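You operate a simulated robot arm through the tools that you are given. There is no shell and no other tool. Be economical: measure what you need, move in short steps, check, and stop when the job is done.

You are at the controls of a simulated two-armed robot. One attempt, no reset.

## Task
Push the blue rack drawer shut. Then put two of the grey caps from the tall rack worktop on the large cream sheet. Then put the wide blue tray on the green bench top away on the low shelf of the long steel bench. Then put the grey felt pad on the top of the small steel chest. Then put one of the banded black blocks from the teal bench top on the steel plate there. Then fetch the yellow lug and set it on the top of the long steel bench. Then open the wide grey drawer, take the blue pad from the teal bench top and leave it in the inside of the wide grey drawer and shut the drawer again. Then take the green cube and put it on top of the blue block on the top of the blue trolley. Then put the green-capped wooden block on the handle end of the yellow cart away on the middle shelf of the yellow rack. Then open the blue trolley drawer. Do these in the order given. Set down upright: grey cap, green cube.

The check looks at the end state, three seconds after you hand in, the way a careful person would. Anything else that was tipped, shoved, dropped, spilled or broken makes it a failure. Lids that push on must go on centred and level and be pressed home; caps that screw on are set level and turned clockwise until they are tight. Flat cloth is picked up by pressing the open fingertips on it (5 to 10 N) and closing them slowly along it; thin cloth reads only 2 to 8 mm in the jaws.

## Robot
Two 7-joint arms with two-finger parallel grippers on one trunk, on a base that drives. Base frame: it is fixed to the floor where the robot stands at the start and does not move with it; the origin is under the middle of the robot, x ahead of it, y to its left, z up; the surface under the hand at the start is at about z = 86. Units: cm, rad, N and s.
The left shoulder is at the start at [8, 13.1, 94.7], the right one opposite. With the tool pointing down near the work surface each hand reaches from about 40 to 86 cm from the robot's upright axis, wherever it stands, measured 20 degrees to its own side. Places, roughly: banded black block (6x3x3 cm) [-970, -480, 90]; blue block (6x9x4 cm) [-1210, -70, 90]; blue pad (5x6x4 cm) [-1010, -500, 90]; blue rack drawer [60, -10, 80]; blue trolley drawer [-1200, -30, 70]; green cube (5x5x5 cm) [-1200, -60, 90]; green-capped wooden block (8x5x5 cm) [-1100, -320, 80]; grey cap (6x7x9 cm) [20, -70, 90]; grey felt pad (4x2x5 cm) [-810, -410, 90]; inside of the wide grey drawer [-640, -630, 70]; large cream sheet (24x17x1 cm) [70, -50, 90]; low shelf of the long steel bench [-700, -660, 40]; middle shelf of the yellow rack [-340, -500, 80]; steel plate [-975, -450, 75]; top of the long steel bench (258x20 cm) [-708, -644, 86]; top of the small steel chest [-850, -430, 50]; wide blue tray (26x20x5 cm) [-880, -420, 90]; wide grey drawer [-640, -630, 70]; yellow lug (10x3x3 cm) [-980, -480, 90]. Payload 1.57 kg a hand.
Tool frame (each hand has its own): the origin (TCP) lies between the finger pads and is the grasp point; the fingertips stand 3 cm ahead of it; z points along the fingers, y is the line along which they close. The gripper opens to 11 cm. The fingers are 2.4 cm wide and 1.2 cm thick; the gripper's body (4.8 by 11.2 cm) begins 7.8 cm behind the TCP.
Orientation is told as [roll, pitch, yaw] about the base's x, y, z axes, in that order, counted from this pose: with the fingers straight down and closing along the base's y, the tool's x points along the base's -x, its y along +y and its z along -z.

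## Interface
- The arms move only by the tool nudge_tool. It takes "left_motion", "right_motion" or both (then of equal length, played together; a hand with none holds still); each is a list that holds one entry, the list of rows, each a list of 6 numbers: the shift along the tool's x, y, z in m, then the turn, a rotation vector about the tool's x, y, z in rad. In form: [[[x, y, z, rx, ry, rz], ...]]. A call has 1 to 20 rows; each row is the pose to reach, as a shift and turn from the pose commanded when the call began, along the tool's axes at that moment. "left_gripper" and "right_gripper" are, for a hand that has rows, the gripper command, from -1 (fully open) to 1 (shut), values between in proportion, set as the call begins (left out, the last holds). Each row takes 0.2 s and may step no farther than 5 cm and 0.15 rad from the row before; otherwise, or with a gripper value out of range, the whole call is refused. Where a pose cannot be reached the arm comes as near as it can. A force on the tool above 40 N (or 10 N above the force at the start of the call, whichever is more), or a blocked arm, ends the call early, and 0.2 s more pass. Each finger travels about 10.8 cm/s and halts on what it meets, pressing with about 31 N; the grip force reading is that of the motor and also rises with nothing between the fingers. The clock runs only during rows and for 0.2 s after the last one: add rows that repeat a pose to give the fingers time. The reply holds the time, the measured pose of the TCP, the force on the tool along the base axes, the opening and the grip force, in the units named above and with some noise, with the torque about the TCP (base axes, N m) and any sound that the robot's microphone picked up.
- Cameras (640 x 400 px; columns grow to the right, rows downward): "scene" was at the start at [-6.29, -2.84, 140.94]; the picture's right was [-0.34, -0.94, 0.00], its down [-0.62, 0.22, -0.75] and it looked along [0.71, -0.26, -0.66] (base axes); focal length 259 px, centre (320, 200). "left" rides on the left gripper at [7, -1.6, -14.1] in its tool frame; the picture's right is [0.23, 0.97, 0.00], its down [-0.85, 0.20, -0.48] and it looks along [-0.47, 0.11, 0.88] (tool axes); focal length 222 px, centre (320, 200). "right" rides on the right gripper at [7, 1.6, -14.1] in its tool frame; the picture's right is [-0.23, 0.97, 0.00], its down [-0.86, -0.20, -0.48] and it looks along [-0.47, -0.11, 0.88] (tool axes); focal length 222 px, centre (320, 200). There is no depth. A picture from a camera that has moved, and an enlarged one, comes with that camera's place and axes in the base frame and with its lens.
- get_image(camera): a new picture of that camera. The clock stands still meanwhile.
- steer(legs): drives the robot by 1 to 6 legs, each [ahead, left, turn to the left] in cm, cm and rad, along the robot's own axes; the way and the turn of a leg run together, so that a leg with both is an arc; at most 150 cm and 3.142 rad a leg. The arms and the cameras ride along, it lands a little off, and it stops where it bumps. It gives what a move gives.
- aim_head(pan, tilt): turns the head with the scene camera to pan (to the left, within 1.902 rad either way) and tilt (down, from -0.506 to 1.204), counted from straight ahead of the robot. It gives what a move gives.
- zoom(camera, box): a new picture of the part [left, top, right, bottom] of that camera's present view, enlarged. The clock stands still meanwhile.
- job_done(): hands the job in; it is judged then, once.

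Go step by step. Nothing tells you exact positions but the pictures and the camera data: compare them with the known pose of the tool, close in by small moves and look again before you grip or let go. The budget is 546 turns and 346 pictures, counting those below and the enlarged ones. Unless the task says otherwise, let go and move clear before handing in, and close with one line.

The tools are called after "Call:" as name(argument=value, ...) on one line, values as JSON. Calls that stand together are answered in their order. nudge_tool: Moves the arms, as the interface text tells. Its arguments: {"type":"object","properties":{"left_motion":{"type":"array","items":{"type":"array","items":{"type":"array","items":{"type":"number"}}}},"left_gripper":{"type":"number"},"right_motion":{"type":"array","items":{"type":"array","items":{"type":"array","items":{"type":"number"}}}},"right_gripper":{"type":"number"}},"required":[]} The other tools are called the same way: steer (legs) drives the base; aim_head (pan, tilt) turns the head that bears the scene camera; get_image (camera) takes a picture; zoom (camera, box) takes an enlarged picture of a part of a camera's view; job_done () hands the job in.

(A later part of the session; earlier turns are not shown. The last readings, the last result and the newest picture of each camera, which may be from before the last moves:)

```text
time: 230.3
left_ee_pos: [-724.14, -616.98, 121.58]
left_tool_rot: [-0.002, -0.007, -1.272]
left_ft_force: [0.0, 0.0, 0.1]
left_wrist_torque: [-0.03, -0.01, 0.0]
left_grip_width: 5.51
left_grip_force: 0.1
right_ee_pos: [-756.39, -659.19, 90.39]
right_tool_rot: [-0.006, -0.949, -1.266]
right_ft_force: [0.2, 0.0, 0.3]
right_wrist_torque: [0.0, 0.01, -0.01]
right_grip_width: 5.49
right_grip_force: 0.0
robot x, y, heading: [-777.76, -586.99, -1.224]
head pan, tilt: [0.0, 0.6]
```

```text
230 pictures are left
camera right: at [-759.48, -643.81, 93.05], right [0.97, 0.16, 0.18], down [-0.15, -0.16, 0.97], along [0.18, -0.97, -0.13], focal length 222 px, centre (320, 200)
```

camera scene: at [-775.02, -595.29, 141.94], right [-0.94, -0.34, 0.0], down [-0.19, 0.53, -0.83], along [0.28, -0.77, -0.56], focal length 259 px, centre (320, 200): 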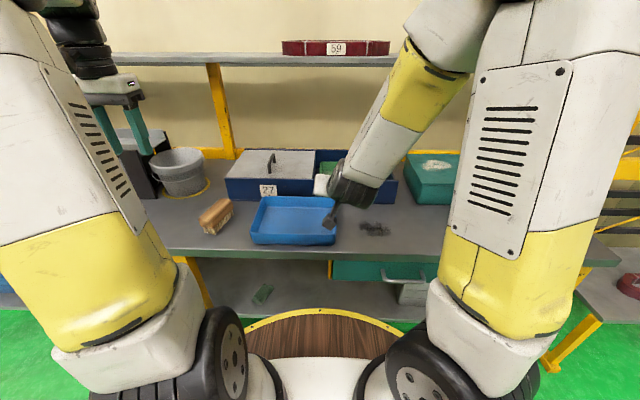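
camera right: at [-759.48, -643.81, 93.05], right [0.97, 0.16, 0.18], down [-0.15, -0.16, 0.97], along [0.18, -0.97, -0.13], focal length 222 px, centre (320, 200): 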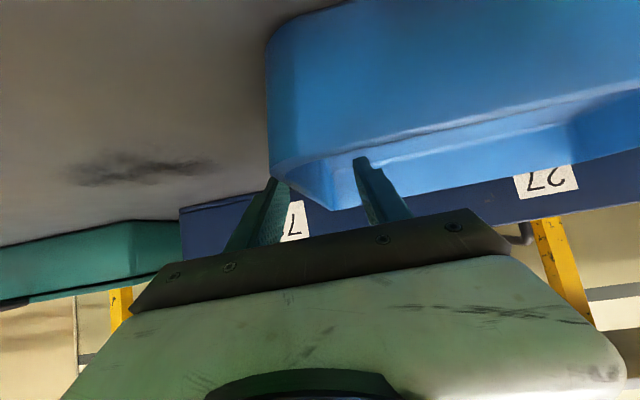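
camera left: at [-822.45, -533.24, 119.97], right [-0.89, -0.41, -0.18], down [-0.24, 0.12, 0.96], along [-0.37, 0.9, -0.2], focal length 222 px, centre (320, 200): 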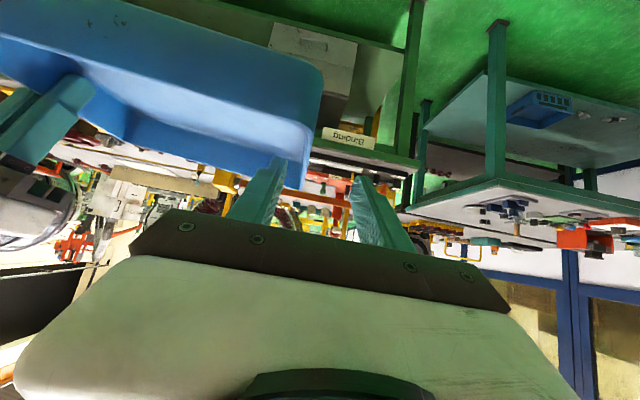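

Straddling the wall without contact. Closing and lifting slightly.

Call:
nudge_tool(right_motion=[[[0, 0, 0, 0, 0, 0], [0, 0, 0, 0, 0, 0], [0, 0, 0, 0, 0, 0], [0, 0, 0, 0, 0, 0]]], right_gripper=1)

Call:
nudge_tool(right_motion=[[[-0.0162, 0, -0.0117, 0, 0, 0], [-0.0324, 0, -0.0234, 0, 0, 0], [-0.0486, 0, -0.0352, 0, 0, 0], [-0.081, 0, -0.0586, 0, 0, 0]]])

Call:
get_image(camera="scene")

```text
time: 231.3
left_ee_pos: [-724.08, -617.01, 121.58]
left_tool_rot: [-0.003, -0.007, -1.273]
left_ft_force: [0.6, 0.2, -0.6]
left_wrist_torque: [0.02, -0.01, 0.01]
left_grip_width: 5.5
left_grip_force: 0.0
right_ee_pos: [-756.5, -659.16, 90.31]
right_tool_rot: [-0.004, -0.948, -1.269]
right_ft_force: [-0.4, 0.2, 1.5]
right_wrist_torque: [0.21, -0.94, 0.33]
right_grip_width: 0.72
right_grip_force: 26.1
robot x, y, heading: [-777.95, -587.08, -1.226]
head pan, tilt: [0.0, 0.6]
```

```text
time: 232.3
left_ee_pos: [-724.07, -617.07, 121.56]
left_tool_rot: [-0.005, -0.004, -1.27]
left_ft_force: [-0.8, -0.3, 0.4]
left_wrist_torque: [0.03, -0.01, 0.03]
left_grip_width: 5.5
left_grip_force: 0.0
right_ee_pos: [-756.43, -659.08, 99.94]
right_tool_rot: [-0.007, -0.946, -1.269]
right_ft_force: [-0.1, -0.6, -2.9]
right_wrist_torque: [-0.12, 0.39, 0.03]
right_grip_width: 0.47
right_grip_force: 25.3
robot x, y, heading: [-777.42, -586.89, -1.219]
head pan, tilt: [0.0, 0.6]
```

```text
229 pictures are left
camera scene: at [-779.77, -582.24, 141.95], right [-0.94, -0.34, 0.0], down [-0.19, 0.53, -0.82], along [0.28, -0.77, -0.57], focal length 259 px, centre (320, 200)
```

scene: 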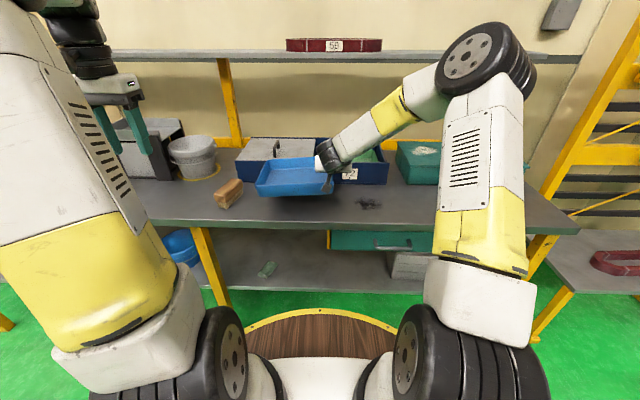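

Held firmly. I'll back away from the bench, then lower the tray in front of it.

Call:
steer(legs=[[-36, 0, 0]])

Call:
nudge_tool(right_motion=[[[0.0324, 0, 0.0234, 0, 0, 0], [0.0648, 0, 0.0468, 0, 0, 0], [0.0972, 0, 0.0703, 0, 0, 0], [0.1296, 0, 0.0937, 0, 0, 0], [0.162, 0, 0.1172, 0, 0, 0], [0.1944, 0, 0.1406, 0, 0, 0], [0.2268, 0, 0.164, 0, 0, 0], [0.2592, 0, 0.1875, 0, 0, 0], [0.2916, 0, 0.2109, 0, 0, 0], [0.324, 0, 0.2344, 0, 0, 0]]])

Call:
get_image(camera="scene")

```text
time: 234.6
left_ee_pos: [-736.59, -583.44, 121.52]
left_tool_rot: [-0.004, -0.007, -1.278]
left_ft_force: [0.4, -0.9, 0.9]
left_wrist_torque: [0.02, 0.0, 0.01]
left_grip_width: 5.52
left_grip_force: 0.1
right_ee_pos: [-769.12, -625.27, 99.86]
right_tool_rot: [-0.004, -0.947, -1.274]
right_ft_force: [0.1, 0.0, -3.4]
right_wrist_torque: [-0.1, 0.43, -0.02]
right_grip_width: 0.48
right_grip_force: 25.3
robot x, y, heading: [-789.82, -553.05, -1.224]
head pan, tilt: [0.0, 0.6]
```

```text
time: 236.8
left_ee_pos: [-736.59, -583.36, 121.5]
left_tool_rot: [-0.003, -0.008, -1.278]
left_ft_force: [-0.2, 0.0, 0.5]
left_wrist_torque: [0.02, -0.02, 0.01]
left_grip_width: 5.5
left_grip_force: 0.1
right_ee_pos: [-769.12, -625.47, 59.76]
right_tool_rot: [-0.007, -0.95, -1.275]
right_ft_force: [0.8, -0.9, -2.0]
right_wrist_torque: [-0.05, 0.39, 0.02]
right_grip_width: 0.49
right_grip_force: 25.4
robot x, y, heading: [-789.98, -552.9, -1.228]
head pan, tilt: [0.0, 0.6]
```

```text
228 pictures are left
camera scene: at [-792.06, -548.24, 141.94], right [-0.94, -0.34, 0.0], down [-0.19, 0.53, -0.82], along [0.28, -0.78, -0.57], focal length 259 px, centre (320, 200)
```

scene: 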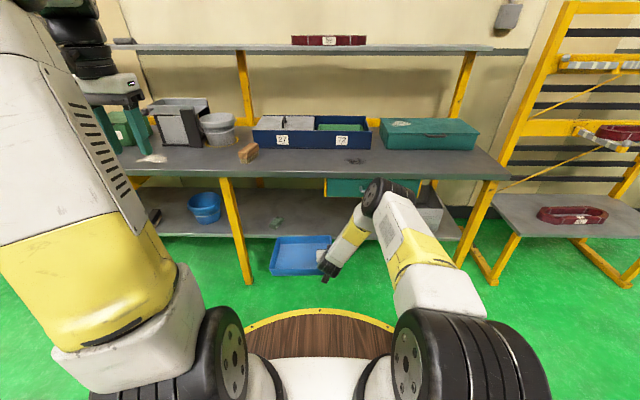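

With the hand this close the forearm would hit the bench top, so I'll extend the arm further ahead and lower it, then approach by driving. First check the tray's level.

Call:
nudge_tool(right_motion=[[[-0.019, 0, 0.0283, 0, 0, 0], [-0.038, 0, 0.0567, 0, 0, 0], [-0.0566, 0, 0.085, 0, 0, 0], [-0.0755, 0, 0.1132, 0, 0, 0], [-0.0235, 0, 0.1684, 0, 0, 0]]])

Call:
zoom(camera="scene", box=[220, 160, 420, 290])

```text
refused: row 5 steps farther than a row can; nothing moved
```

```text
3.08 times, centred on (320, 225) of scene
camera zoom: at [-792.06, -548.24, 141.94], right [-0.94, -0.34, 0.0], down [-0.19, 0.53, -0.82], along [0.28, -0.78, -0.57], focal length 798 px, centre (320, 123)
```

zoom: 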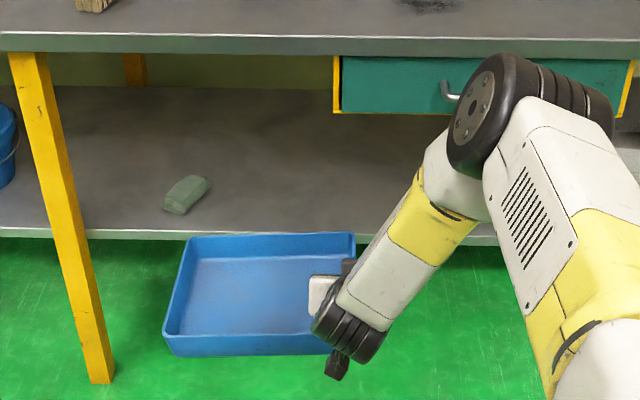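

The tray droops about 2 cm on the left. Levelling while extending forward 15 cm and down 8 cm.

Call:
nudge_tool(right_motion=[[[-0.0218, 0, 0.0305, -0.03, 0, 0], [-0.0437, 0, 0.061, -0.06, 0, 0], [-0.0655, 0, 0.0915, -0.08, 0, 0], [-0.087, 0, 0.122, -0.08, 0, 0], [-0.055, 0, 0.145, -0.08, 0, 0], [-0.022, 0, 0.169, -0.08, 0, 0], [-0.022, 0, 0.169, -0.08, 0, 0]]])

Call:
get_image(camera="scene")

Call:
get_image(camera="right")

```text
time: 238.4
left_ee_pos: [-736.54, -583.31, 121.53]
left_tool_rot: [-0.002, -0.008, -1.278]
left_ft_force: [0.6, 0.2, -0.7]
left_wrist_torque: [-0.01, -0.01, 0.01]
left_grip_width: 5.53
left_grip_force: 0.1
right_ee_pos: [-766.04, -638.29, 53.13]
right_tool_rot: [0.072, -0.946, -1.274]
right_ft_force: [0.6, 0.0, -3.5]
right_wrist_torque: [-0.15, 0.4, -0.02]
right_grip_width: 0.48
right_grip_force: 25.7
right hand out of reach, approached as far as the arm can: row 3, 6, 7
robot x, y, heading: [-790.29, -552.68, -1.23]
head pan, tilt: [0.0, 0.6]
```

```text
226 pictures are left
camera scene: at [-792.02, -548.25, 141.94], right [-0.94, -0.34, 0.0], down [-0.19, 0.53, -0.82], along [0.28, -0.78, -0.57], focal length 259 px, centre (320, 200)
```

scene: 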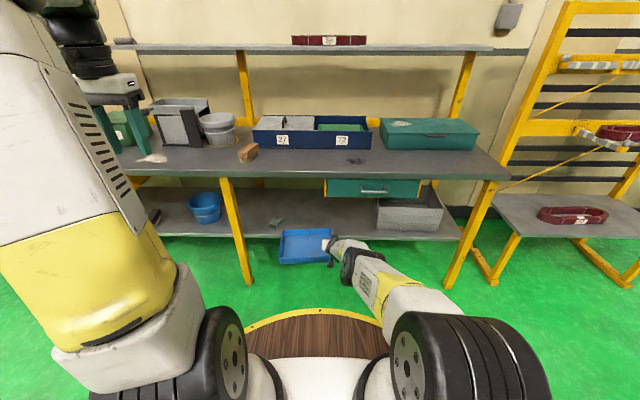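

```text
225 pictures are left
camera right: at [-769.96, -623.21, 55.89], right [0.95, 0.21, 0.22], down [-0.19, -0.19, 0.96], along [0.25, -0.96, -0.14], focal length 222 px, centre (320, 200)
```

right: 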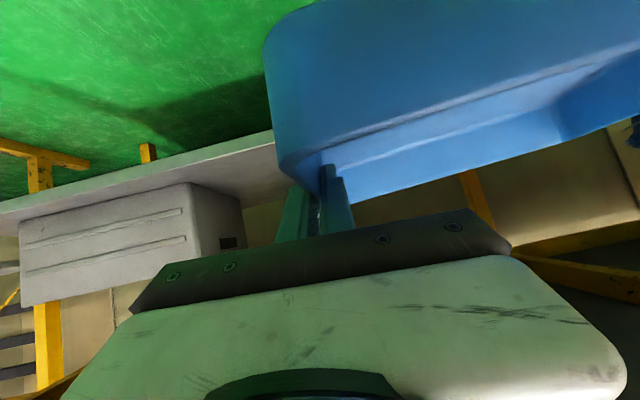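

The arm is fully stretched. I'll pull back 6 cm and lower 3 cm to get off the limit before driving in.

Call:
nudge_tool(right_motion=[[[0.015, 0, -0.012, 0, 0, 0], [0.03, 0, -0.024, 0, 0, 0], [0.045, 0, -0.03, 0, 0, 0], [0.06, 0, -0.03, 0, 0, 0]]])

```text
time: 239.4
left_ee_pos: [-736.62, -583.35, 121.51]
left_tool_rot: [-0.003, -0.007, -1.277]
left_ft_force: [0.7, -0.7, 0.5]
left_wrist_torque: [-0.01, 0.0, 0.0]
left_grip_width: 5.52
left_grip_force: 0.1
right_ee_pos: [-766.88, -633.07, 49.5]
right_tool_rot: [0.063, -0.947, -1.273]
right_ft_force: [0.2, 0.5, -3.4]
right_wrist_torque: [-0.13, 0.41, -0.02]
right_grip_width: 0.47
right_grip_force: 24.8
right hand out of reach, approached as far as the arm can: row 2, 3, 4
robot x, y, heading: [-789.98, -553.07, -1.225]
head pan, tilt: [0.0, 0.6]
```

Tray is at z 45 at its bottom. Driving in 20 cm, then checking.

Call:
steer(legs=[[20, 0, 0]])

Call:
zoom(camera="scene", box=[200, 150, 440, 310])

Call:
get_image(camera="right")

```text
time: 241.0
left_ee_pos: [-729.97, -601.88, 121.6]
left_tool_rot: [-0.004, -0.007, -1.277]
left_ft_force: [-0.2, -0.1, 0.2]
left_wrist_torque: [0.03, -0.01, 0.03]
left_grip_width: 5.52
left_grip_force: 0.0
right_ee_pos: [-760.47, -651.47, 49.51]
right_tool_rot: [0.061, -0.946, -1.273]
right_ft_force: [1.0, -0.5, -4.2]
right_wrist_torque: [-0.12, 0.36, 0.02]
right_grip_width: 0.49
right_grip_force: 25.2
robot x, y, heading: [-783.25, -571.65, -1.225]
head pan, tilt: [0.0, 0.6]
```

```text
2.50 times, centred on (320, 230) of scene
camera zoom: at [-785.4, -566.75, 141.94], right [-0.94, -0.34, 0.0], down [-0.19, 0.53, -0.82], along [0.28, -0.78, -0.57], focal length 649 px, centre (320, 125)
```

zoom: 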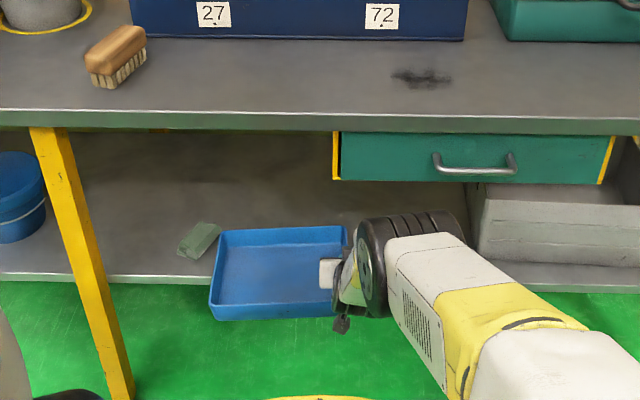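

```text
223 pictures are left
camera right: at [-764.28, -636.43, 52.29], right [0.95, 0.2, 0.22], down [-0.18, -0.19, 0.97], along [0.24, -0.96, -0.14], focal length 222 px, centre (320, 200)
```

right: 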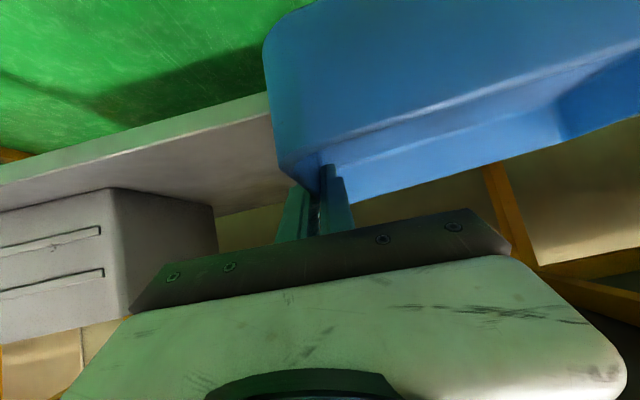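

The eraser on the shelf would be close to the tray's left end, so I'll drive in 13 cm while shifting 5 cm right.

Call:
steer(legs=[[0, -6, 0], [13, 0, 0]])

Call:
zoom(camera="scene", box=[200, 150, 440, 310])

Call:
get_image(camera="right")

```text
time: 242.8
left_ee_pos: [-731.3, -616.48, 121.45]
left_tool_rot: [-0.003, -0.008, -1.283]
left_ft_force: [0.2, 0.7, 0.5]
left_wrist_torque: [-0.04, 0.04, -0.01]
left_grip_width: 5.51
left_grip_force: 0.2
right_ee_pos: [-762.01, -665.84, 49.42]
right_tool_rot: [0.063, -0.946, -1.278]
right_ft_force: [0.2, -0.6, -3.1]
right_wrist_torque: [-0.15, 0.32, 0.0]
right_grip_width: 0.48
right_grip_force: 25.4
robot x, y, heading: [-785.05, -585.97, -1.235]
head pan, tilt: [0.0, 0.6]
```

```text
2.50 times, centred on (320, 230) of scene
camera zoom: at [-786.56, -581.02, 141.94], right [-0.94, -0.33, 0.0], down [-0.19, 0.53, -0.82], along [0.27, -0.78, -0.57], focal length 649 px, centre (320, 125)
```

zoom: 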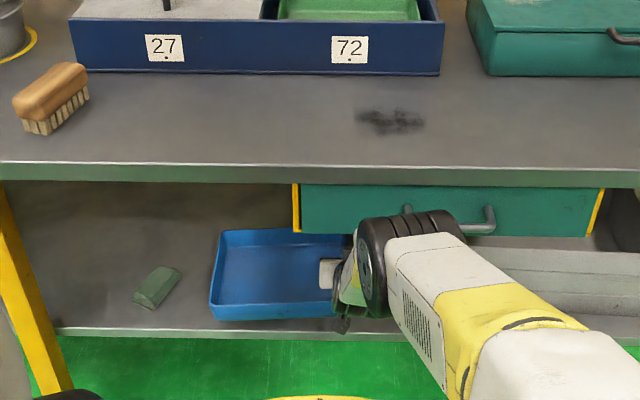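

```text
221 pictures are left
camera right: at [-765.85, -650.81, 52.28], right [0.95, 0.2, 0.22], down [-0.18, -0.18, 0.97], along [0.23, -0.96, -0.14], focal length 222 px, centre (320, 200)
```

right: 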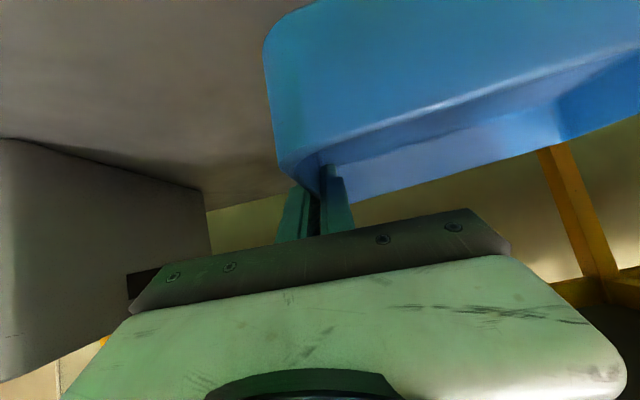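

The tray is just over the shelf; 4 cm more inward, then lower.

Call:
steer(legs=[[4, 0, 0]])

Call:
nudge_tool(right_motion=[[[0.0162, 0, 0.0117, 0, 0, 0], [0.0243, 0, 0.0176, 0, 0, 0], [0.0324, 0, 0.0234, 0, 0, 0]]])

Call:
zoom(camera="scene", box=[200, 150, 440, 310])

```text
time: 243.7
left_ee_pos: [-729.97, -620.35, 121.44]
left_tool_rot: [-0.003, -0.006, -1.286]
left_ft_force: [-0.5, 0.3, -0.1]
left_wrist_torque: [-0.01, 0.03, -0.02]
left_grip_width: 5.49
left_grip_force: 0.0
right_ee_pos: [-760.77, -669.74, 49.48]
right_tool_rot: [0.062, -0.944, -1.278]
right_ft_force: [-0.4, 0.7, -3.5]
right_wrist_torque: [-0.15, 0.36, 0.0]
right_grip_width: 0.51
right_grip_force: 25.1
robot x, y, heading: [-783.11, -589.46, -1.231]
head pan, tilt: [0.0, 0.6]
```

```text
time: 244.5
left_ee_pos: [-729.93, -620.32, 121.52]
left_tool_rot: [-0.003, -0.006, -1.286]
left_ft_force: [0.8, 0.5, 0.3]
left_wrist_torque: [0.02, -0.01, 0.02]
left_grip_width: 5.5
left_grip_force: 0.0
right_ee_pos: [-760.76, -669.61, 47.47]
right_tool_rot: [0.062, -0.944, -1.277]
right_ft_force: [0.0, -0.9, -2.3]
right_wrist_torque: [-0.16, 0.38, 0.0]
right_grip_width: 0.47
right_grip_force: 25.0
right hand out of reach, approached as far as the arm can: row 2, 3
robot x, y, heading: [-783.05, -589.74, -1.234]
head pan, tilt: [0.0, 0.6]
```

```text
2.50 times, centred on (320, 230) of scene
camera zoom: at [-785.21, -584.87, 141.94], right [-0.94, -0.33, 0.0], down [-0.19, 0.53, -0.82], along [0.27, -0.78, -0.57], focal length 649 px, centre (320, 125)
```

zoom: 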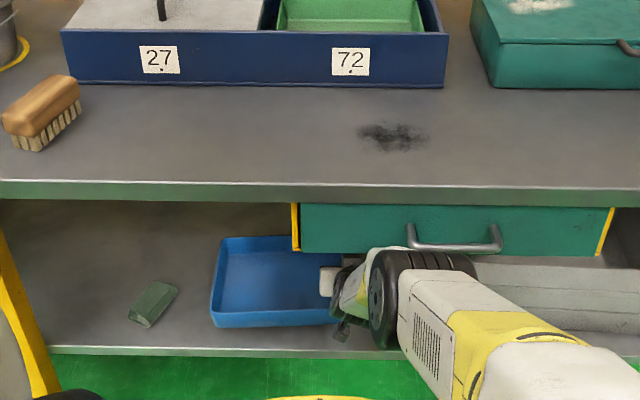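

Reach limit at z 47.5. I'll retract slightly while lowering (then correct by driving).

Call:
nudge_tool(right_motion=[[[0.014, 0, -0.005, 0, 0, 0], [0.028, 0, -0.01, 0, 0, 0], [0.042, 0, -0.016, 0, 0, 0], [0.042, 0, -0.016, 0, 0, 0]]])

Call:
zoom(camera="scene", box=[200, 150, 440, 310])

```text
time: 245.5
left_ee_pos: [-729.97, -620.2, 121.59]
left_tool_rot: [-0.003, -0.006, -1.285]
left_ft_force: [0.5, -0.3, 0.2]
left_wrist_torque: [-0.02, 0.0, -0.01]
left_grip_width: 5.51
left_grip_force: 0.1
right_ee_pos: [-761.63, -666.29, 45.11]
right_tool_rot: [0.061, -0.944, -1.279]
right_ft_force: [-0.3, -2.3, 0.1]
right_wrist_torque: [-0.26, -0.62, -0.36]
right_grip_width: 0.51
right_grip_force: 25.6
robot x, y, heading: [-783.5, -589.8, -1.234]
head pan, tilt: [0.0, 0.6]
```

```text
2.50 times, centred on (320, 230) of scene
camera zoom: at [-785.21, -584.86, 141.94], right [-0.94, -0.33, 0.0], down [-0.19, 0.53, -0.82], along [0.27, -0.78, -0.57], focal length 649 px, centre (320, 125)
```

zoom: 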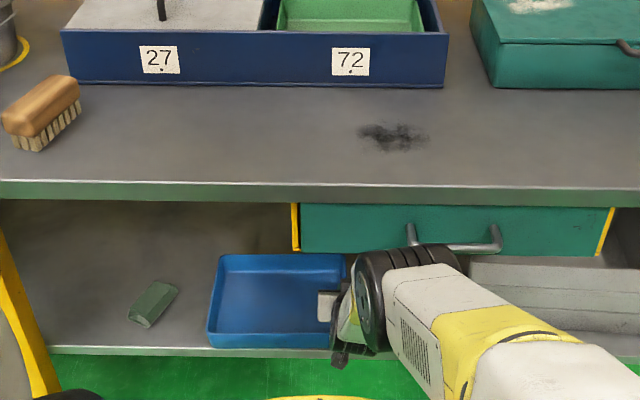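

The left end has just touched, but it's too near the shelf edge. Lifting 1 cm, driving in 4 cm, then setting down.

Call:
nudge_tool(right_motion=[[[-0.0081, 0, -0.0059, 0, 0, 0], [-0.0081, 0, -0.0059, 0, 0, 0]]])

Call:
steer(legs=[[5, 0, 0]])

Call:
nudge_tool(right_motion=[[[0.0081, 0, 0.0059, 0, 0, 0], [0.0122, 0, 0.0088, 0, 0, 0], [0.0162, 0, 0.0117, 0, 0, 0]]])

Call:
zoom(camera="scene", box=[200, 150, 440, 310])

```text
time: 246.1
left_ee_pos: [-729.97, -620.32, 121.46]
left_tool_rot: [-0.004, -0.009, -1.283]
left_ft_force: [-0.8, 0.3, 0.4]
left_wrist_torque: [0.01, 0.0, -0.01]
left_grip_width: 5.51
left_grip_force: 0.0
right_ee_pos: [-761.58, -666.01, 45.94]
right_tool_rot: [0.052, -0.942, -1.275]
right_ft_force: [-0.3, -0.9, -2.7]
right_wrist_torque: [-0.17, 0.34, -0.02]
right_grip_width: 0.48
right_grip_force: 25.5
robot x, y, heading: [-783.77, -589.71, -1.233]
head pan, tilt: [0.0, 0.6]
```

```text
time: 247.0
left_ee_pos: [-728.39, -625.01, 121.42]
left_tool_rot: [-0.005, -0.009, -1.282]
left_ft_force: [-0.4, -0.3, 0.4]
left_wrist_torque: [0.0, -0.03, -0.03]
left_grip_width: 5.48
left_grip_force: 0.0
right_ee_pos: [-759.82, -671.0, 45.95]
right_tool_rot: [0.052, -0.944, -1.274]
right_ft_force: [0.5, 0.2, -3.7]
right_wrist_torque: [-0.14, 0.36, -0.02]
right_grip_width: 0.49
right_grip_force: 26.1
robot x, y, heading: [-781.78, -594.29, -1.227]
head pan, tilt: [0.0, 0.6]
```

```text
time: 247.8
left_ee_pos: [-728.28, -624.99, 121.46]
left_tool_rot: [-0.004, -0.007, -1.283]
left_ft_force: [0.3, -0.1, 0.3]
left_wrist_torque: [0.03, -0.03, 0.0]
left_grip_width: 5.48
left_grip_force: 0.1
right_ee_pos: [-759.93, -670.61, 44.8]
right_tool_rot: [0.051, -0.945, -1.275]
right_ft_force: [0.4, 0.0, 0.7]
right_wrist_torque: [-0.14, -0.88, 0.16]
right_grip_width: 0.53
right_grip_force: 25.3
right hand out of reach, approached as far as the arm can: row 3
robot x, y, heading: [-781.67, -594.33, -1.232]
head pan, tilt: [0.0, 0.6]
```

```text
2.50 times, centred on (320, 230) of scene
camera zoom: at [-783.56, -589.56, 141.94], right [-0.94, -0.33, 0.0], down [-0.19, 0.53, -0.82], along [0.27, -0.78, -0.57], focal length 649 px, centre (320, 125)
```

zoom: 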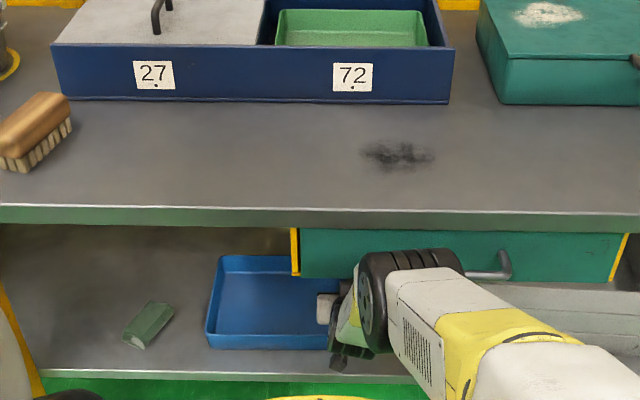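

Left end rests on the shelf. Lowering the right end the last few millimetres, then releasing.

Call:
nudge_tool(right_motion=[[[0.009, 0, -0.006, 0, 0, 0], [0.018, 0, -0.0115, 0, 0, 0], [0.018, 0, -0.0115, 0, 0, 0]]])

Call:
get_image(camera="right")

```text
time: 248.6
left_ee_pos: [-728.32, -624.93, 121.5]
left_tool_rot: [-0.004, -0.006, -1.284]
left_ft_force: [-0.8, 0.3, 0.1]
left_wrist_torque: [0.02, 0.01, 0.02]
left_grip_width: 5.52
left_grip_force: 0.1
right_ee_pos: [-760.3, -669.03, 44.33]
right_tool_rot: [0.046, -0.949, -1.273]
right_ft_force: [3.0, -7.8, 19.3]
right_wrist_torque: [-0.2, -0.63, -0.34]
right_grip_width: 0.64
right_grip_force: 26.3
robot x, y, heading: [-781.7, -594.58, -1.229]
head pan, tilt: [0.0, 0.6]
```

```text
217 pictures are left
camera right: at [-764.06, -653.84, 46.99], right [0.96, 0.19, 0.21], down [-0.18, -0.18, 0.97], along [0.22, -0.97, -0.13], focal length 222 px, centre (320, 200)
```

right: 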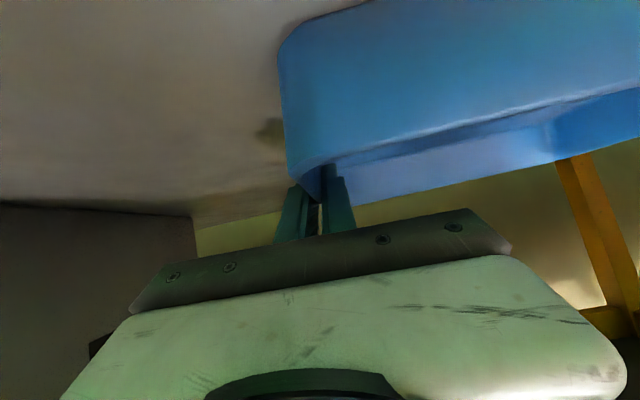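

Down with firm contact. Opening, withdrawing along the fingers, then driving back.

Call:
nudge_tool(right_motion=[[[0, 0, 0, 0, 0, 0], [0, 0, 0, 0, 0, 0], [0, 0, 0, 0, 0, 0], [0, 0, -0.04, 0, 0, 0], [0, 0, -0.08, 0, 0, 0], [0, 0, -0.13, 0, 0, 0]]], right_gripper=0)

Call:
get_image(camera="right")

Call:
zoom(camera="scene", box=[200, 150, 440, 310])

```text
time: 250.0
left_ee_pos: [-728.24, -624.98, 121.49]
left_tool_rot: [-0.004, -0.006, -1.285]
left_ft_force: [0.3, -0.5, 0.1]
left_wrist_torque: [0.02, -0.02, 0.0]
left_grip_width: 5.51
left_grip_force: 0.0
right_ee_pos: [-762.03, -658.35, 51.7]
right_tool_rot: [0.013, -0.941, -1.265]
right_ft_force: [-0.6, 0.3, 0.4]
right_wrist_torque: [0.0, 0.0, -0.01]
right_grip_width: 5.48
right_grip_force: 0.0
right hand out of reach, approached as far as the arm can: row 4, 5, 6
robot x, y, heading: [-781.68, -594.64, -1.232]
head pan, tilt: [0.0, 0.6]
```

```text
216 pictures are left
camera right: at [-765.43, -643.17, 54.5], right [0.97, 0.17, 0.19], down [-0.16, -0.17, 0.97], along [0.2, -0.97, -0.14], focal length 222 px, centre (320, 200)
```

right: 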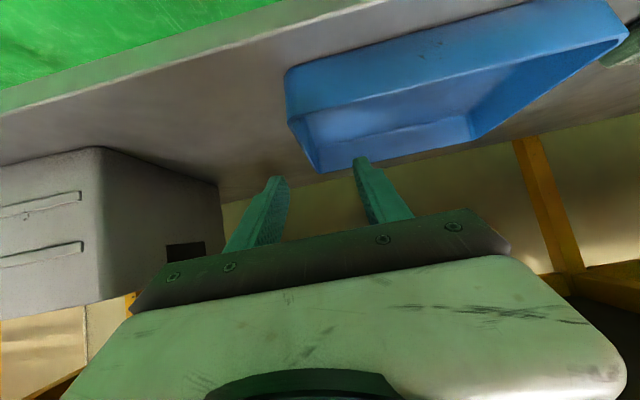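

```text
2.50 times, centred on (320, 230) of scene
camera zoom: at [-783.54, -589.59, 141.94], right [-0.94, -0.33, 0.0], down [-0.19, 0.53, -0.82], along [0.27, -0.78, -0.57], focal length 649 px, centre (320, 125)
```

zoom: 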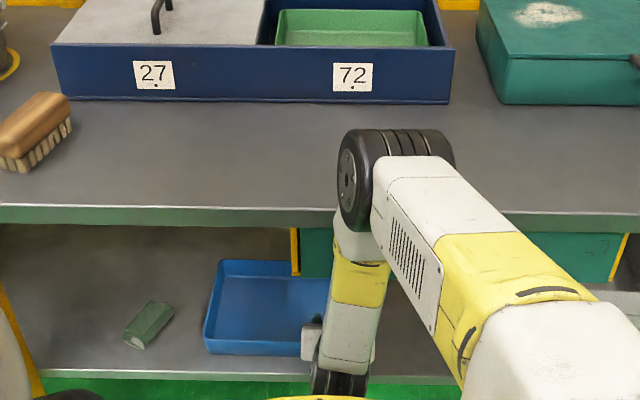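

The tray rests fully on the low shelf. Backing away, then I'll turn to the green bench for the felt pad and the chest.

Call:
steer(legs=[[-45, 0, 0]])

Call:
nudge_tool(right_motion=[[[-0.03, 0, -0.03, 0, 0.1, 0], [-0.06, 0, -0.06, 0, 0.22, 0], [-0.1, 0, -0.09, 0, 0.34, 0], [-0.14, 0, -0.12, 0, 0.46, 0], [-0.18, 0, -0.15, 0, 0.58, 0], [-0.22, 0, -0.18, 0, 0.7, 0], [-0.26, 0, -0.21, 0, 0.82, 0], [-0.3, 0, -0.24, 0, 0.94, 0], [-0.34, 0, -0.27, 0, 0.94, 0], [-0.36, 0, -0.31, 0, 0.94, 0]]])

Call:
get_image(camera="scene")

```text
time: 252.8
left_ee_pos: [-743.57, -581.73, 121.5]
left_tool_rot: [-0.003, -0.008, -1.288]
left_ft_force: [0.1, -0.6, -0.3]
left_wrist_torque: [0.01, 0.01, 0.02]
left_grip_width: 5.5
left_grip_force: 0.0
right_ee_pos: [-777.62, -615.09, 51.61]
right_tool_rot: [0.014, -0.94, -1.271]
right_ft_force: [0.5, 0.8, -1.3]
right_wrist_torque: [-0.01, 0.0, 0.01]
right_grip_width: 5.51
right_grip_force: 0.1
robot x, y, heading: [-797.1, -551.18, -1.241]
head pan, tilt: [0.0, 0.6]
```

```text
time: 255.0
left_ee_pos: [-743.63, -581.86, 121.56]
left_tool_rot: [-0.004, -0.005, -1.289]
left_ft_force: [0.4, -0.2, -0.5]
left_wrist_torque: [0.06, 0.03, -0.01]
left_grip_width: 5.51
left_grip_force: 0.1
right_ee_pos: [-778.82, -611.44, 98.89]
right_tool_rot: [0.009, 0.003, -1.261]
right_ft_force: [-0.5, -0.6, -0.7]
right_wrist_torque: [0.05, 0.01, 0.0]
right_grip_width: 5.47
right_grip_force: 0.2
robot x, y, heading: [-796.81, -551.07, -1.237]
head pan, tilt: [0.0, 0.6]
```

```text
214 pictures are left
camera scene: at [-798.71, -546.18, 141.95], right [-0.94, -0.33, 0.0], down [-0.19, 0.53, -0.82], along [0.27, -0.78, -0.57], focal length 259 px, centre (320, 200)
```

scene: 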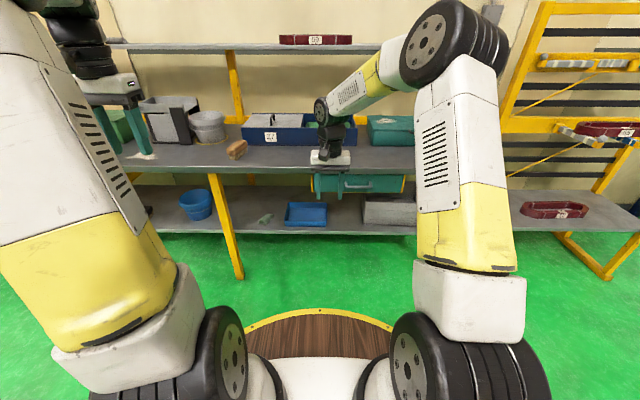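

The tray is stored. Tucking the right arm and turning to the green bench.

Call:
nudge_tool(right_motion=[[[0.03, 0, -0.035, 0, 0, 0], [0.06, 0, -0.07, 0, 0, 0], [0.09, 0, -0.105, 0, 0, 0], [0.12, 0, -0.14, 0, 0, 0], [0.15, 0, -0.18, 0, 0, 0]]])

Call:
steer(legs=[[0, 0, 1.57], [0, 0, 1.567]])

Call:
get_image(camera="scene")

```text
time: 256.2
left_ee_pos: [-743.65, -581.74, 121.43]
left_tool_rot: [-0.002, -0.005, -1.289]
left_ft_force: [-0.3, -0.6, -1.1]
left_wrist_torque: [0.05, 0.03, -0.02]
left_grip_width: 5.5
left_grip_force: 0.2
right_ee_pos: [-783.89, -597.37, 117.09]
right_tool_rot: [0.006, 0.001, -1.26]
right_ft_force: [-0.1, -0.4, 0.3]
right_wrist_torque: [0.03, 0.02, 0.01]
right_grip_width: 5.49
right_grip_force: 0.1
robot x, y, heading: [-796.81, -550.97, -1.235]
head pan, tilt: [0.0, 0.6]
```

```text
time: 264.4
left_ee_pos: [-852.23, -524.39, 121.49]
left_tool_rot: [-0.004, -0.008, 1.93]
left_ft_force: [-0.3, 0.1, -1.2]
left_wrist_torque: [0.03, 0.01, 0.03]
left_grip_width: 5.49
left_grip_force: 0.0
right_ee_pos: [-813.12, -505.56, 117.12]
right_tool_rot: [0.008, 0.001, 1.955]
right_ft_force: [0.0, -0.8, -0.3]
right_wrist_torque: [0.01, 0.0, -0.01]
right_grip_width: 5.51
right_grip_force: 0.1
robot x, y, heading: [-796.78, -551.13, 1.979]
head pan, tilt: [0.0, 0.6]
```

```text
213 pictures are left
camera scene: at [-795.01, -555.7, 141.94], right [0.92, 0.4, 0.0], down [0.23, -0.52, -0.82], along [-0.33, 0.76, -0.57], focal length 259 px, centre (320, 200)
```

scene: 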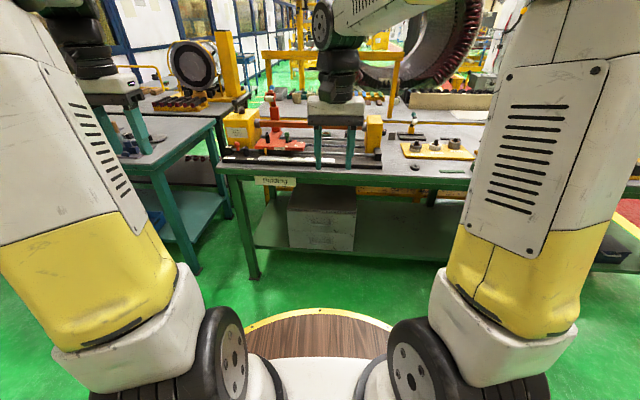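

Call:
zoom(camera="scene", box=[350, 90, 500, 190])

Call:
zoom(camera="scene", box=[230, 150, 420, 270])

```text
4.00 times, centred on (425, 140) of scene
camera zoom: at [-795.01, -555.7, 141.94], right [0.92, 0.4, 0.0], down [0.23, -0.52, -0.82], along [-0.33, 0.76, -0.57], focal length 1038 px, centre (-100, 440)
```

zoom: 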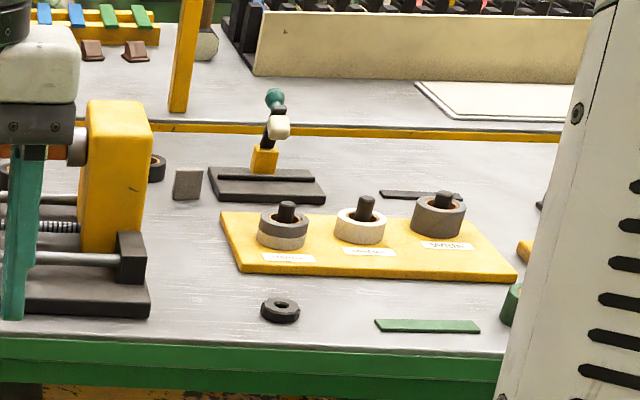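

```text
3.33 times, centred on (325, 210) of scene
camera zoom: at [-795.01, -555.7, 141.94], right [0.92, 0.4, 0.0], down [0.23, -0.52, -0.82], along [-0.33, 0.76, -0.57], focal length 865 px, centre (303, 167)
```

zoom: 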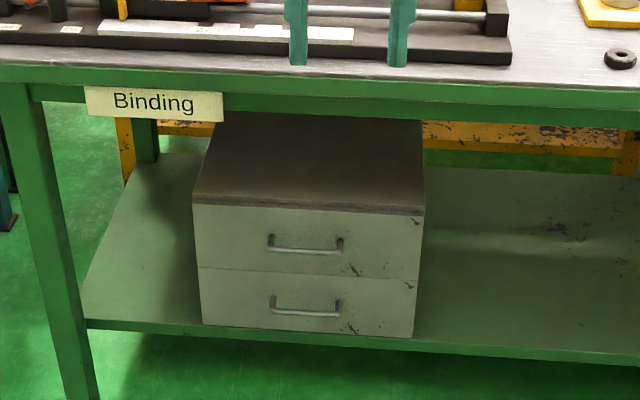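

The grey felt pad stands at about (-814, -409), and the chest top is under the bench at z 50. I'll square up to the bench and drive in so the right hand can reach the pad.

Call:
steer(legs=[[0, 0, -0.072], [0, -24, 0], [55, 0, 0]])

Call:
nudge_tool(right_motion=[[[0, 0, 0, 0, -0.13, 0], [0, 0, 0, 0, -0.26, 0], [0, 0, 0, 0, -0.39, 0], [0, 0, 0, 0, -0.52, 0], [0, 0, 0, 0, -0.65, 0], [0, 0, 0, 0, -0.78, 0], [0, 0, 0, 0, -0.9, 0]]])

Call:
get_image(camera="scene")

Call:
get_image(camera="right")

```text
time: 269.5
left_ee_pos: [-843.77, -457.54, 121.63]
left_tool_rot: [-0.004, -0.01, 1.829]
left_ft_force: [-0.4, 0.7, 0.1]
left_wrist_torque: [-0.01, 0.02, 0.03]
left_grip_width: 5.49
left_grip_force: 0.0
right_ee_pos: [-803.16, -442.9, 117.05]
right_tool_rot: [0.007, 0.001, 1.859]
right_ft_force: [-0.1, 0.5, 0.0]
right_wrist_torque: [0.01, 0.01, -0.01]
right_grip_width: 5.48
right_grip_force: 0.1
robot x, y, heading: [-791.44, -489.49, 1.884]
head pan, tilt: [0.0, 0.6]
```

```text
time: 271.1
left_ee_pos: [-843.87, -457.6, 121.57]
left_tool_rot: [-0.003, -0.007, 1.831]
left_ft_force: [0.0, 0.4, -0.3]
left_wrist_torque: [-0.01, 0.0, 0.02]
left_grip_width: 5.49
left_grip_force: 0.0
right_ee_pos: [-803.16, -442.74, 117.12]
right_tool_rot: [0.011, -0.901, 1.849]
right_ft_force: [-0.4, -0.6, -0.2]
right_wrist_torque: [-0.01, -0.01, 0.04]
right_grip_width: 5.5
right_grip_force: 0.0
robot x, y, heading: [-791.73, -489.42, 1.883]
head pan, tilt: [0.0, 0.6]
```

```text
210 pictures are left
camera scene: at [-790.05, -494.42, 141.94], right [0.95, 0.31, 0.0], down [0.17, -0.54, -0.82], along [-0.25, 0.79, -0.57], focal length 259 px, centre (320, 200)
```

scene: 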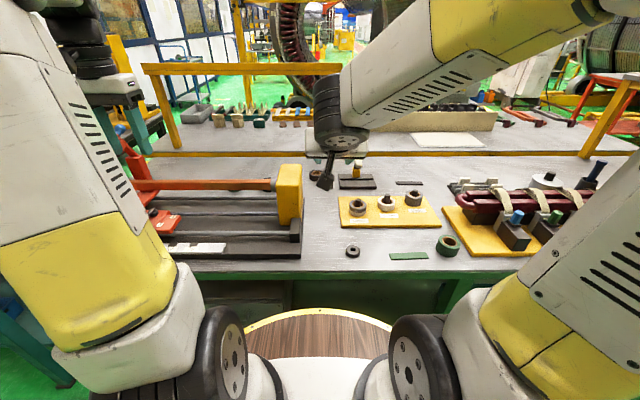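

```text
209 pictures are left
camera right: at [-800.41, -458.05, 120.57], right [-0.97, -0.14, 0.19], down [0.15, 0.21, 0.97], along [-0.17, 0.97, -0.18], focal length 222 px, centre (320, 200)
```

right: 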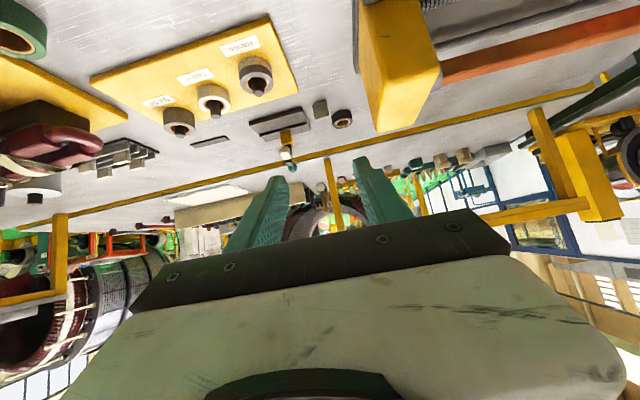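

Call:
zoom(camera="right", box=[270, 80, 370, 150])

```text
5.71 times, centred on (320, 115) of right
camera zoom: at [-800.41, -458.05, 120.57], right [-0.97, -0.14, 0.19], down [0.15, 0.21, 0.97], along [-0.17, 0.97, -0.18], focal length 1269 px, centre (320, 686)
```

zoom: 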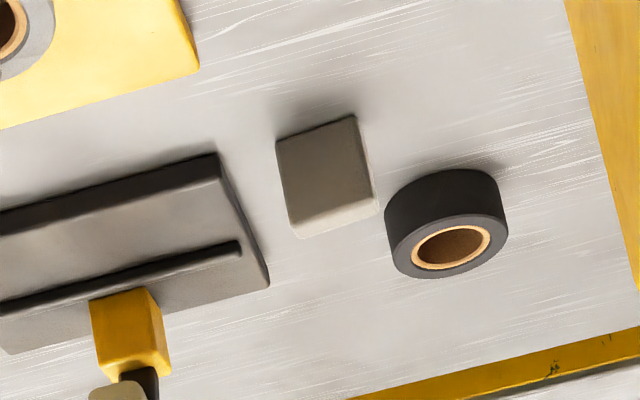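

Pad centre is about (-814, -407.9), its wide face 22° to the base. Approaching with a small yaw trim and a narrow opening (a tape roll is near).

Call:
nudge_tool(right_motion=[[[-0.001, 0, 0.045, -0.02, 0, -0.016], [-0.003, 0, 0.09, -0.04, 0, -0.032], [-0.004, 0, 0.135, -0.06, 0, -0.048], [-0.006, 0, 0.18, -0.086, 0, -0.068], [-0.007, 0, 0.225, -0.086, 0, -0.068], [-0.008, -0.001, 0.27, -0.086, 0, -0.068], [-0.009, -0.001, 0.31, -0.086, 0, -0.068], [-0.01, -0.0015, 0.3465, -0.086, 0, -0.068]]], right_gripper=0.09)

Call:
get_image(camera="right")

```text
time: 272.9
left_ee_pos: [-843.77, -457.53, 121.53]
left_tool_rot: [-0.005, -0.007, 1.831]
left_ft_force: [-0.8, -0.9, 0.7]
left_wrist_torque: [0.01, 0.0, 0.01]
left_grip_width: 5.49
left_grip_force: 0.1
right_ee_pos: [-811.17, -415.94, 96.31]
right_tool_rot: [0.011, -0.902, 1.956]
right_ft_force: [-0.3, 0.0, 0.8]
right_wrist_torque: [-0.03, 0.01, 0.0]
right_grip_width: 5.02
right_grip_force: 0.1
robot x, y, heading: [-791.43, -489.52, 1.875]
head pan, tilt: [0.0, 0.6]
```

```text
207 pictures are left
camera right: at [-806.72, -430.89, 99.63], right [-0.95, -0.25, 0.18], down [0.13, 0.22, 0.97], along [-0.28, 0.94, -0.18], focal length 222 px, centre (320, 200)
```

right: 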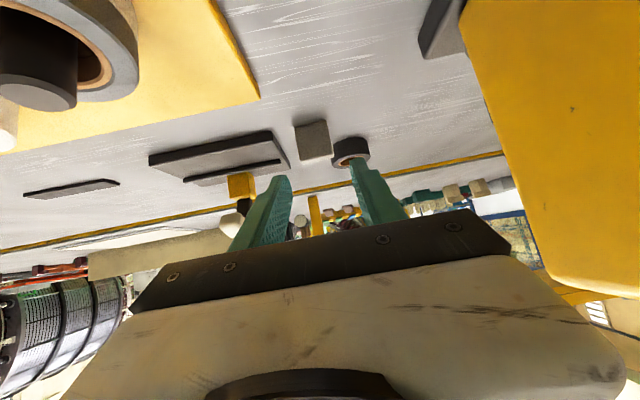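

Shifting 0.7 cm to centre and advancing onto the pad.

Call:
nudge_tool(right_motion=[[[0.002, -0.007, 0.02, 0, 0, 0], [0.002, -0.007, 0.05, 0, 0, 0], [0.002, -0.007, 0.08, 0, 0, 0], [0.002, -0.007, 0.098, 0, 0, 0]]])

Call:
get_image(camera="right")

```text
time: 273.9
left_ee_pos: [-843.86, -457.6, 121.57]
left_tool_rot: [-0.004, -0.007, 1.831]
left_ft_force: [0.6, 0.0, -0.2]
left_wrist_torque: [0.06, 0.01, 0.0]
left_grip_width: 5.51
left_grip_force: 0.1
right_ee_pos: [-813.55, -408.83, 90.2]
right_tool_rot: [0.012, -0.901, 1.958]
right_ft_force: [0.3, -0.6, -0.2]
right_wrist_torque: [0.01, 0.0, -0.03]
right_grip_width: 5.0
right_grip_force: 0.1
robot x, y, heading: [-791.29, -489.65, 1.883]
head pan, tilt: [0.0, 0.6]
```

```text
206 pictures are left
camera right: at [-809.01, -423.76, 93.64], right [-0.95, -0.25, 0.19], down [0.13, 0.22, 0.97], along [-0.28, 0.94, -0.18], focal length 222 px, centre (320, 200)
```

right: 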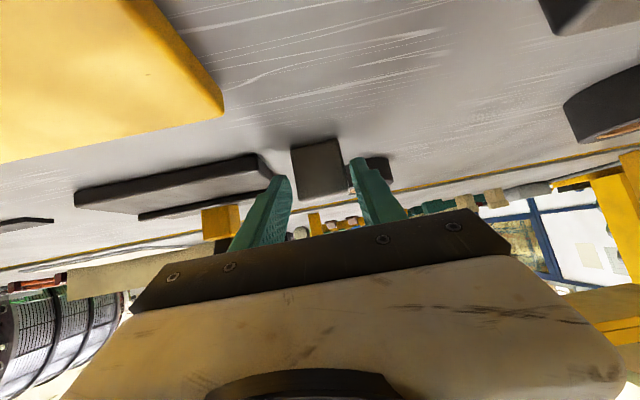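

Pad is between the fingertips. Closing and lifting.

Call:
nudge_tool(right_motion=[[[0, 0, 0, 0, 0, 0], [0, 0, 0, 0, 0, 0], [0, 0, 0, 0, 0, 0]]], right_gripper=1)

Call:
nudge_tool(right_motion=[[[-0.0157, 0, -0.0124, 0, 0, 0], [-0.0392, 0, -0.031, 0, 0, 0], [-0.0784, 0, -0.062, 0, 0, 0]]])

Call:
get_image(camera="right")

```text
time: 274.7
left_ee_pos: [-843.86, -457.52, 121.52]
left_tool_rot: [-0.003, -0.007, 1.829]
left_ft_force: [0.5, -0.1, 0.4]
left_wrist_torque: [-0.01, 0.01, 0.01]
left_grip_width: 5.49
left_grip_force: 0.0
right_ee_pos: [-813.46, -408.86, 90.2]
right_tool_rot: [0.013, -0.9, 1.96]
right_ft_force: [0.5, -0.5, 1.1]
right_wrist_torque: [0.0, -0.05, -0.02]
right_grip_width: 3.85
right_grip_force: 31.2
robot x, y, heading: [-791.14, -489.72, 1.884]
head pan, tilt: [0.0, 0.6]
```

```text
time: 275.5
left_ee_pos: [-843.91, -457.53, 121.51]
left_tool_rot: [-0.003, -0.007, 1.831]
left_ft_force: [-0.1, -0.1, 0.4]
left_wrist_torque: [-0.01, 0.0, 0.0]
left_grip_width: 5.52
left_grip_force: 0.0
right_ee_pos: [-813.52, -409.19, 100.17]
right_tool_rot: [0.013, -0.9, 1.959]
right_ft_force: [-0.7, -0.4, -0.3]
right_wrist_torque: [0.02, 0.02, -0.01]
right_grip_width: 3.81
right_grip_force: 30.9
robot x, y, heading: [-791.32, -489.65, 1.88]
head pan, tilt: [0.0, 0.6]
```

```text
205 pictures are left
camera right: at [-808.9, -423.97, 103.63], right [-0.95, -0.25, 0.19], down [0.13, 0.22, 0.97], along [-0.28, 0.94, -0.18], focal length 222 px, centre (320, 200)
```

right: 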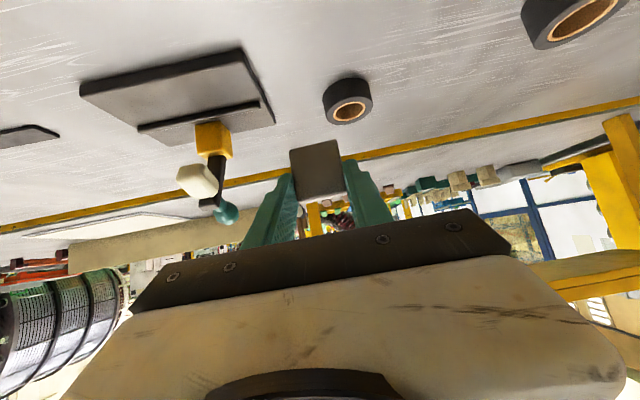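

Pad is held. I'll back out, sidestep left in front of the chest, and lower the arm to shelf height.

Call:
steer(legs=[[-60, 0, 0], [0, 38, 0]])

Call:
nudge_tool(right_motion=[[[0.0314, 0, 0.0248, 0, 0, 0], [0.0627, 0, 0.0497, 0, 0, 0], [0.0941, 0, 0.0745, 0, 0, 0], [0.1254, 0, 0.0994, 0, 0, 0], [0.1568, 0, 0.1242, 0, 0, 0], [0.1882, 0, 0.149, 0, 0, 0], [0.2195, 0, 0.1739, 0, 0, 0], [0.2509, 0, 0.1987, 0, 0, 0], [0.2822, 0, 0.2236, 0, 0, 0]]])

Call:
get_image(camera="scene")

Call:
get_image(camera="right")

```text
time: 280.9
left_ee_pos: [-862.71, -525.05, 121.53]
left_tool_rot: [-0.004, -0.008, 1.819]
left_ft_force: [0.5, 0.1, -1.0]
left_wrist_torque: [0.01, -0.03, 0.01]
left_grip_width: 5.5
left_grip_force: 0.0
right_ee_pos: [-831.64, -476.89, 100.27]
right_tool_rot: [0.011, -0.899, 1.947]
right_ft_force: [-0.5, -0.6, 0.1]
right_wrist_torque: [-0.02, -0.01, -0.01]
right_grip_width: 3.81
right_grip_force: 31.2
robot x, y, heading: [-810.84, -557.51, 1.869]
head pan, tilt: [0.0, 0.6]
```

```text
time: 282.9
left_ee_pos: [-862.75, -524.77, 121.58]
left_tool_rot: [-0.003, -0.008, 1.818]
left_ft_force: [-0.4, 0.8, 0.0]
left_wrist_torque: [0.05, 0.0, -0.01]
left_grip_width: 5.49
left_grip_force: 0.1
right_ee_pos: [-831.97, -476.89, 64.41]
right_tool_rot: [0.011, -0.901, 1.945]
right_ft_force: [0.1, -1.0, 0.2]
right_wrist_torque: [0.0, 0.0, -0.02]
right_grip_width: 3.84
right_grip_force: 30.7
robot x, y, heading: [-810.71, -557.74, 1.873]
head pan, tilt: [0.0, 0.6]
```

```text
204 pictures are left
camera scene: at [-809.44, -562.48, 141.94], right [0.96, 0.29, 0.0], down [0.17, -0.54, -0.83], along [-0.24, 0.79, -0.56], focal length 259 px, centre (320, 200)
```

scene: 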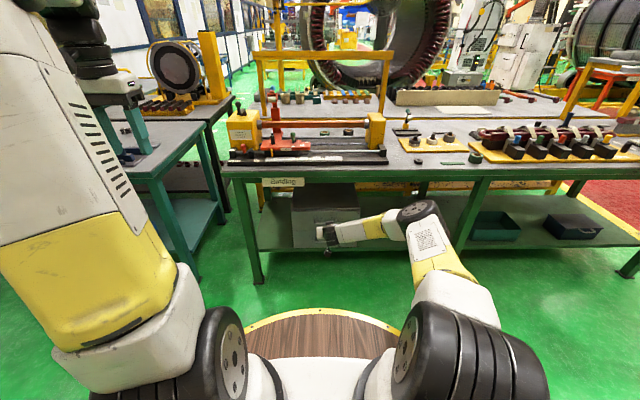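

```text
203 pictures are left
camera right: at [-827.76, -491.88, 67.82], right [-0.95, -0.23, 0.19], down [0.13, 0.22, 0.97], along [-0.27, 0.95, -0.18], focal length 222 px, centre (320, 200)
```

right: 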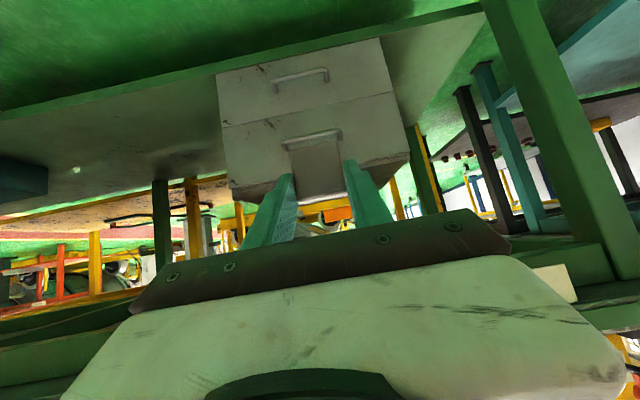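

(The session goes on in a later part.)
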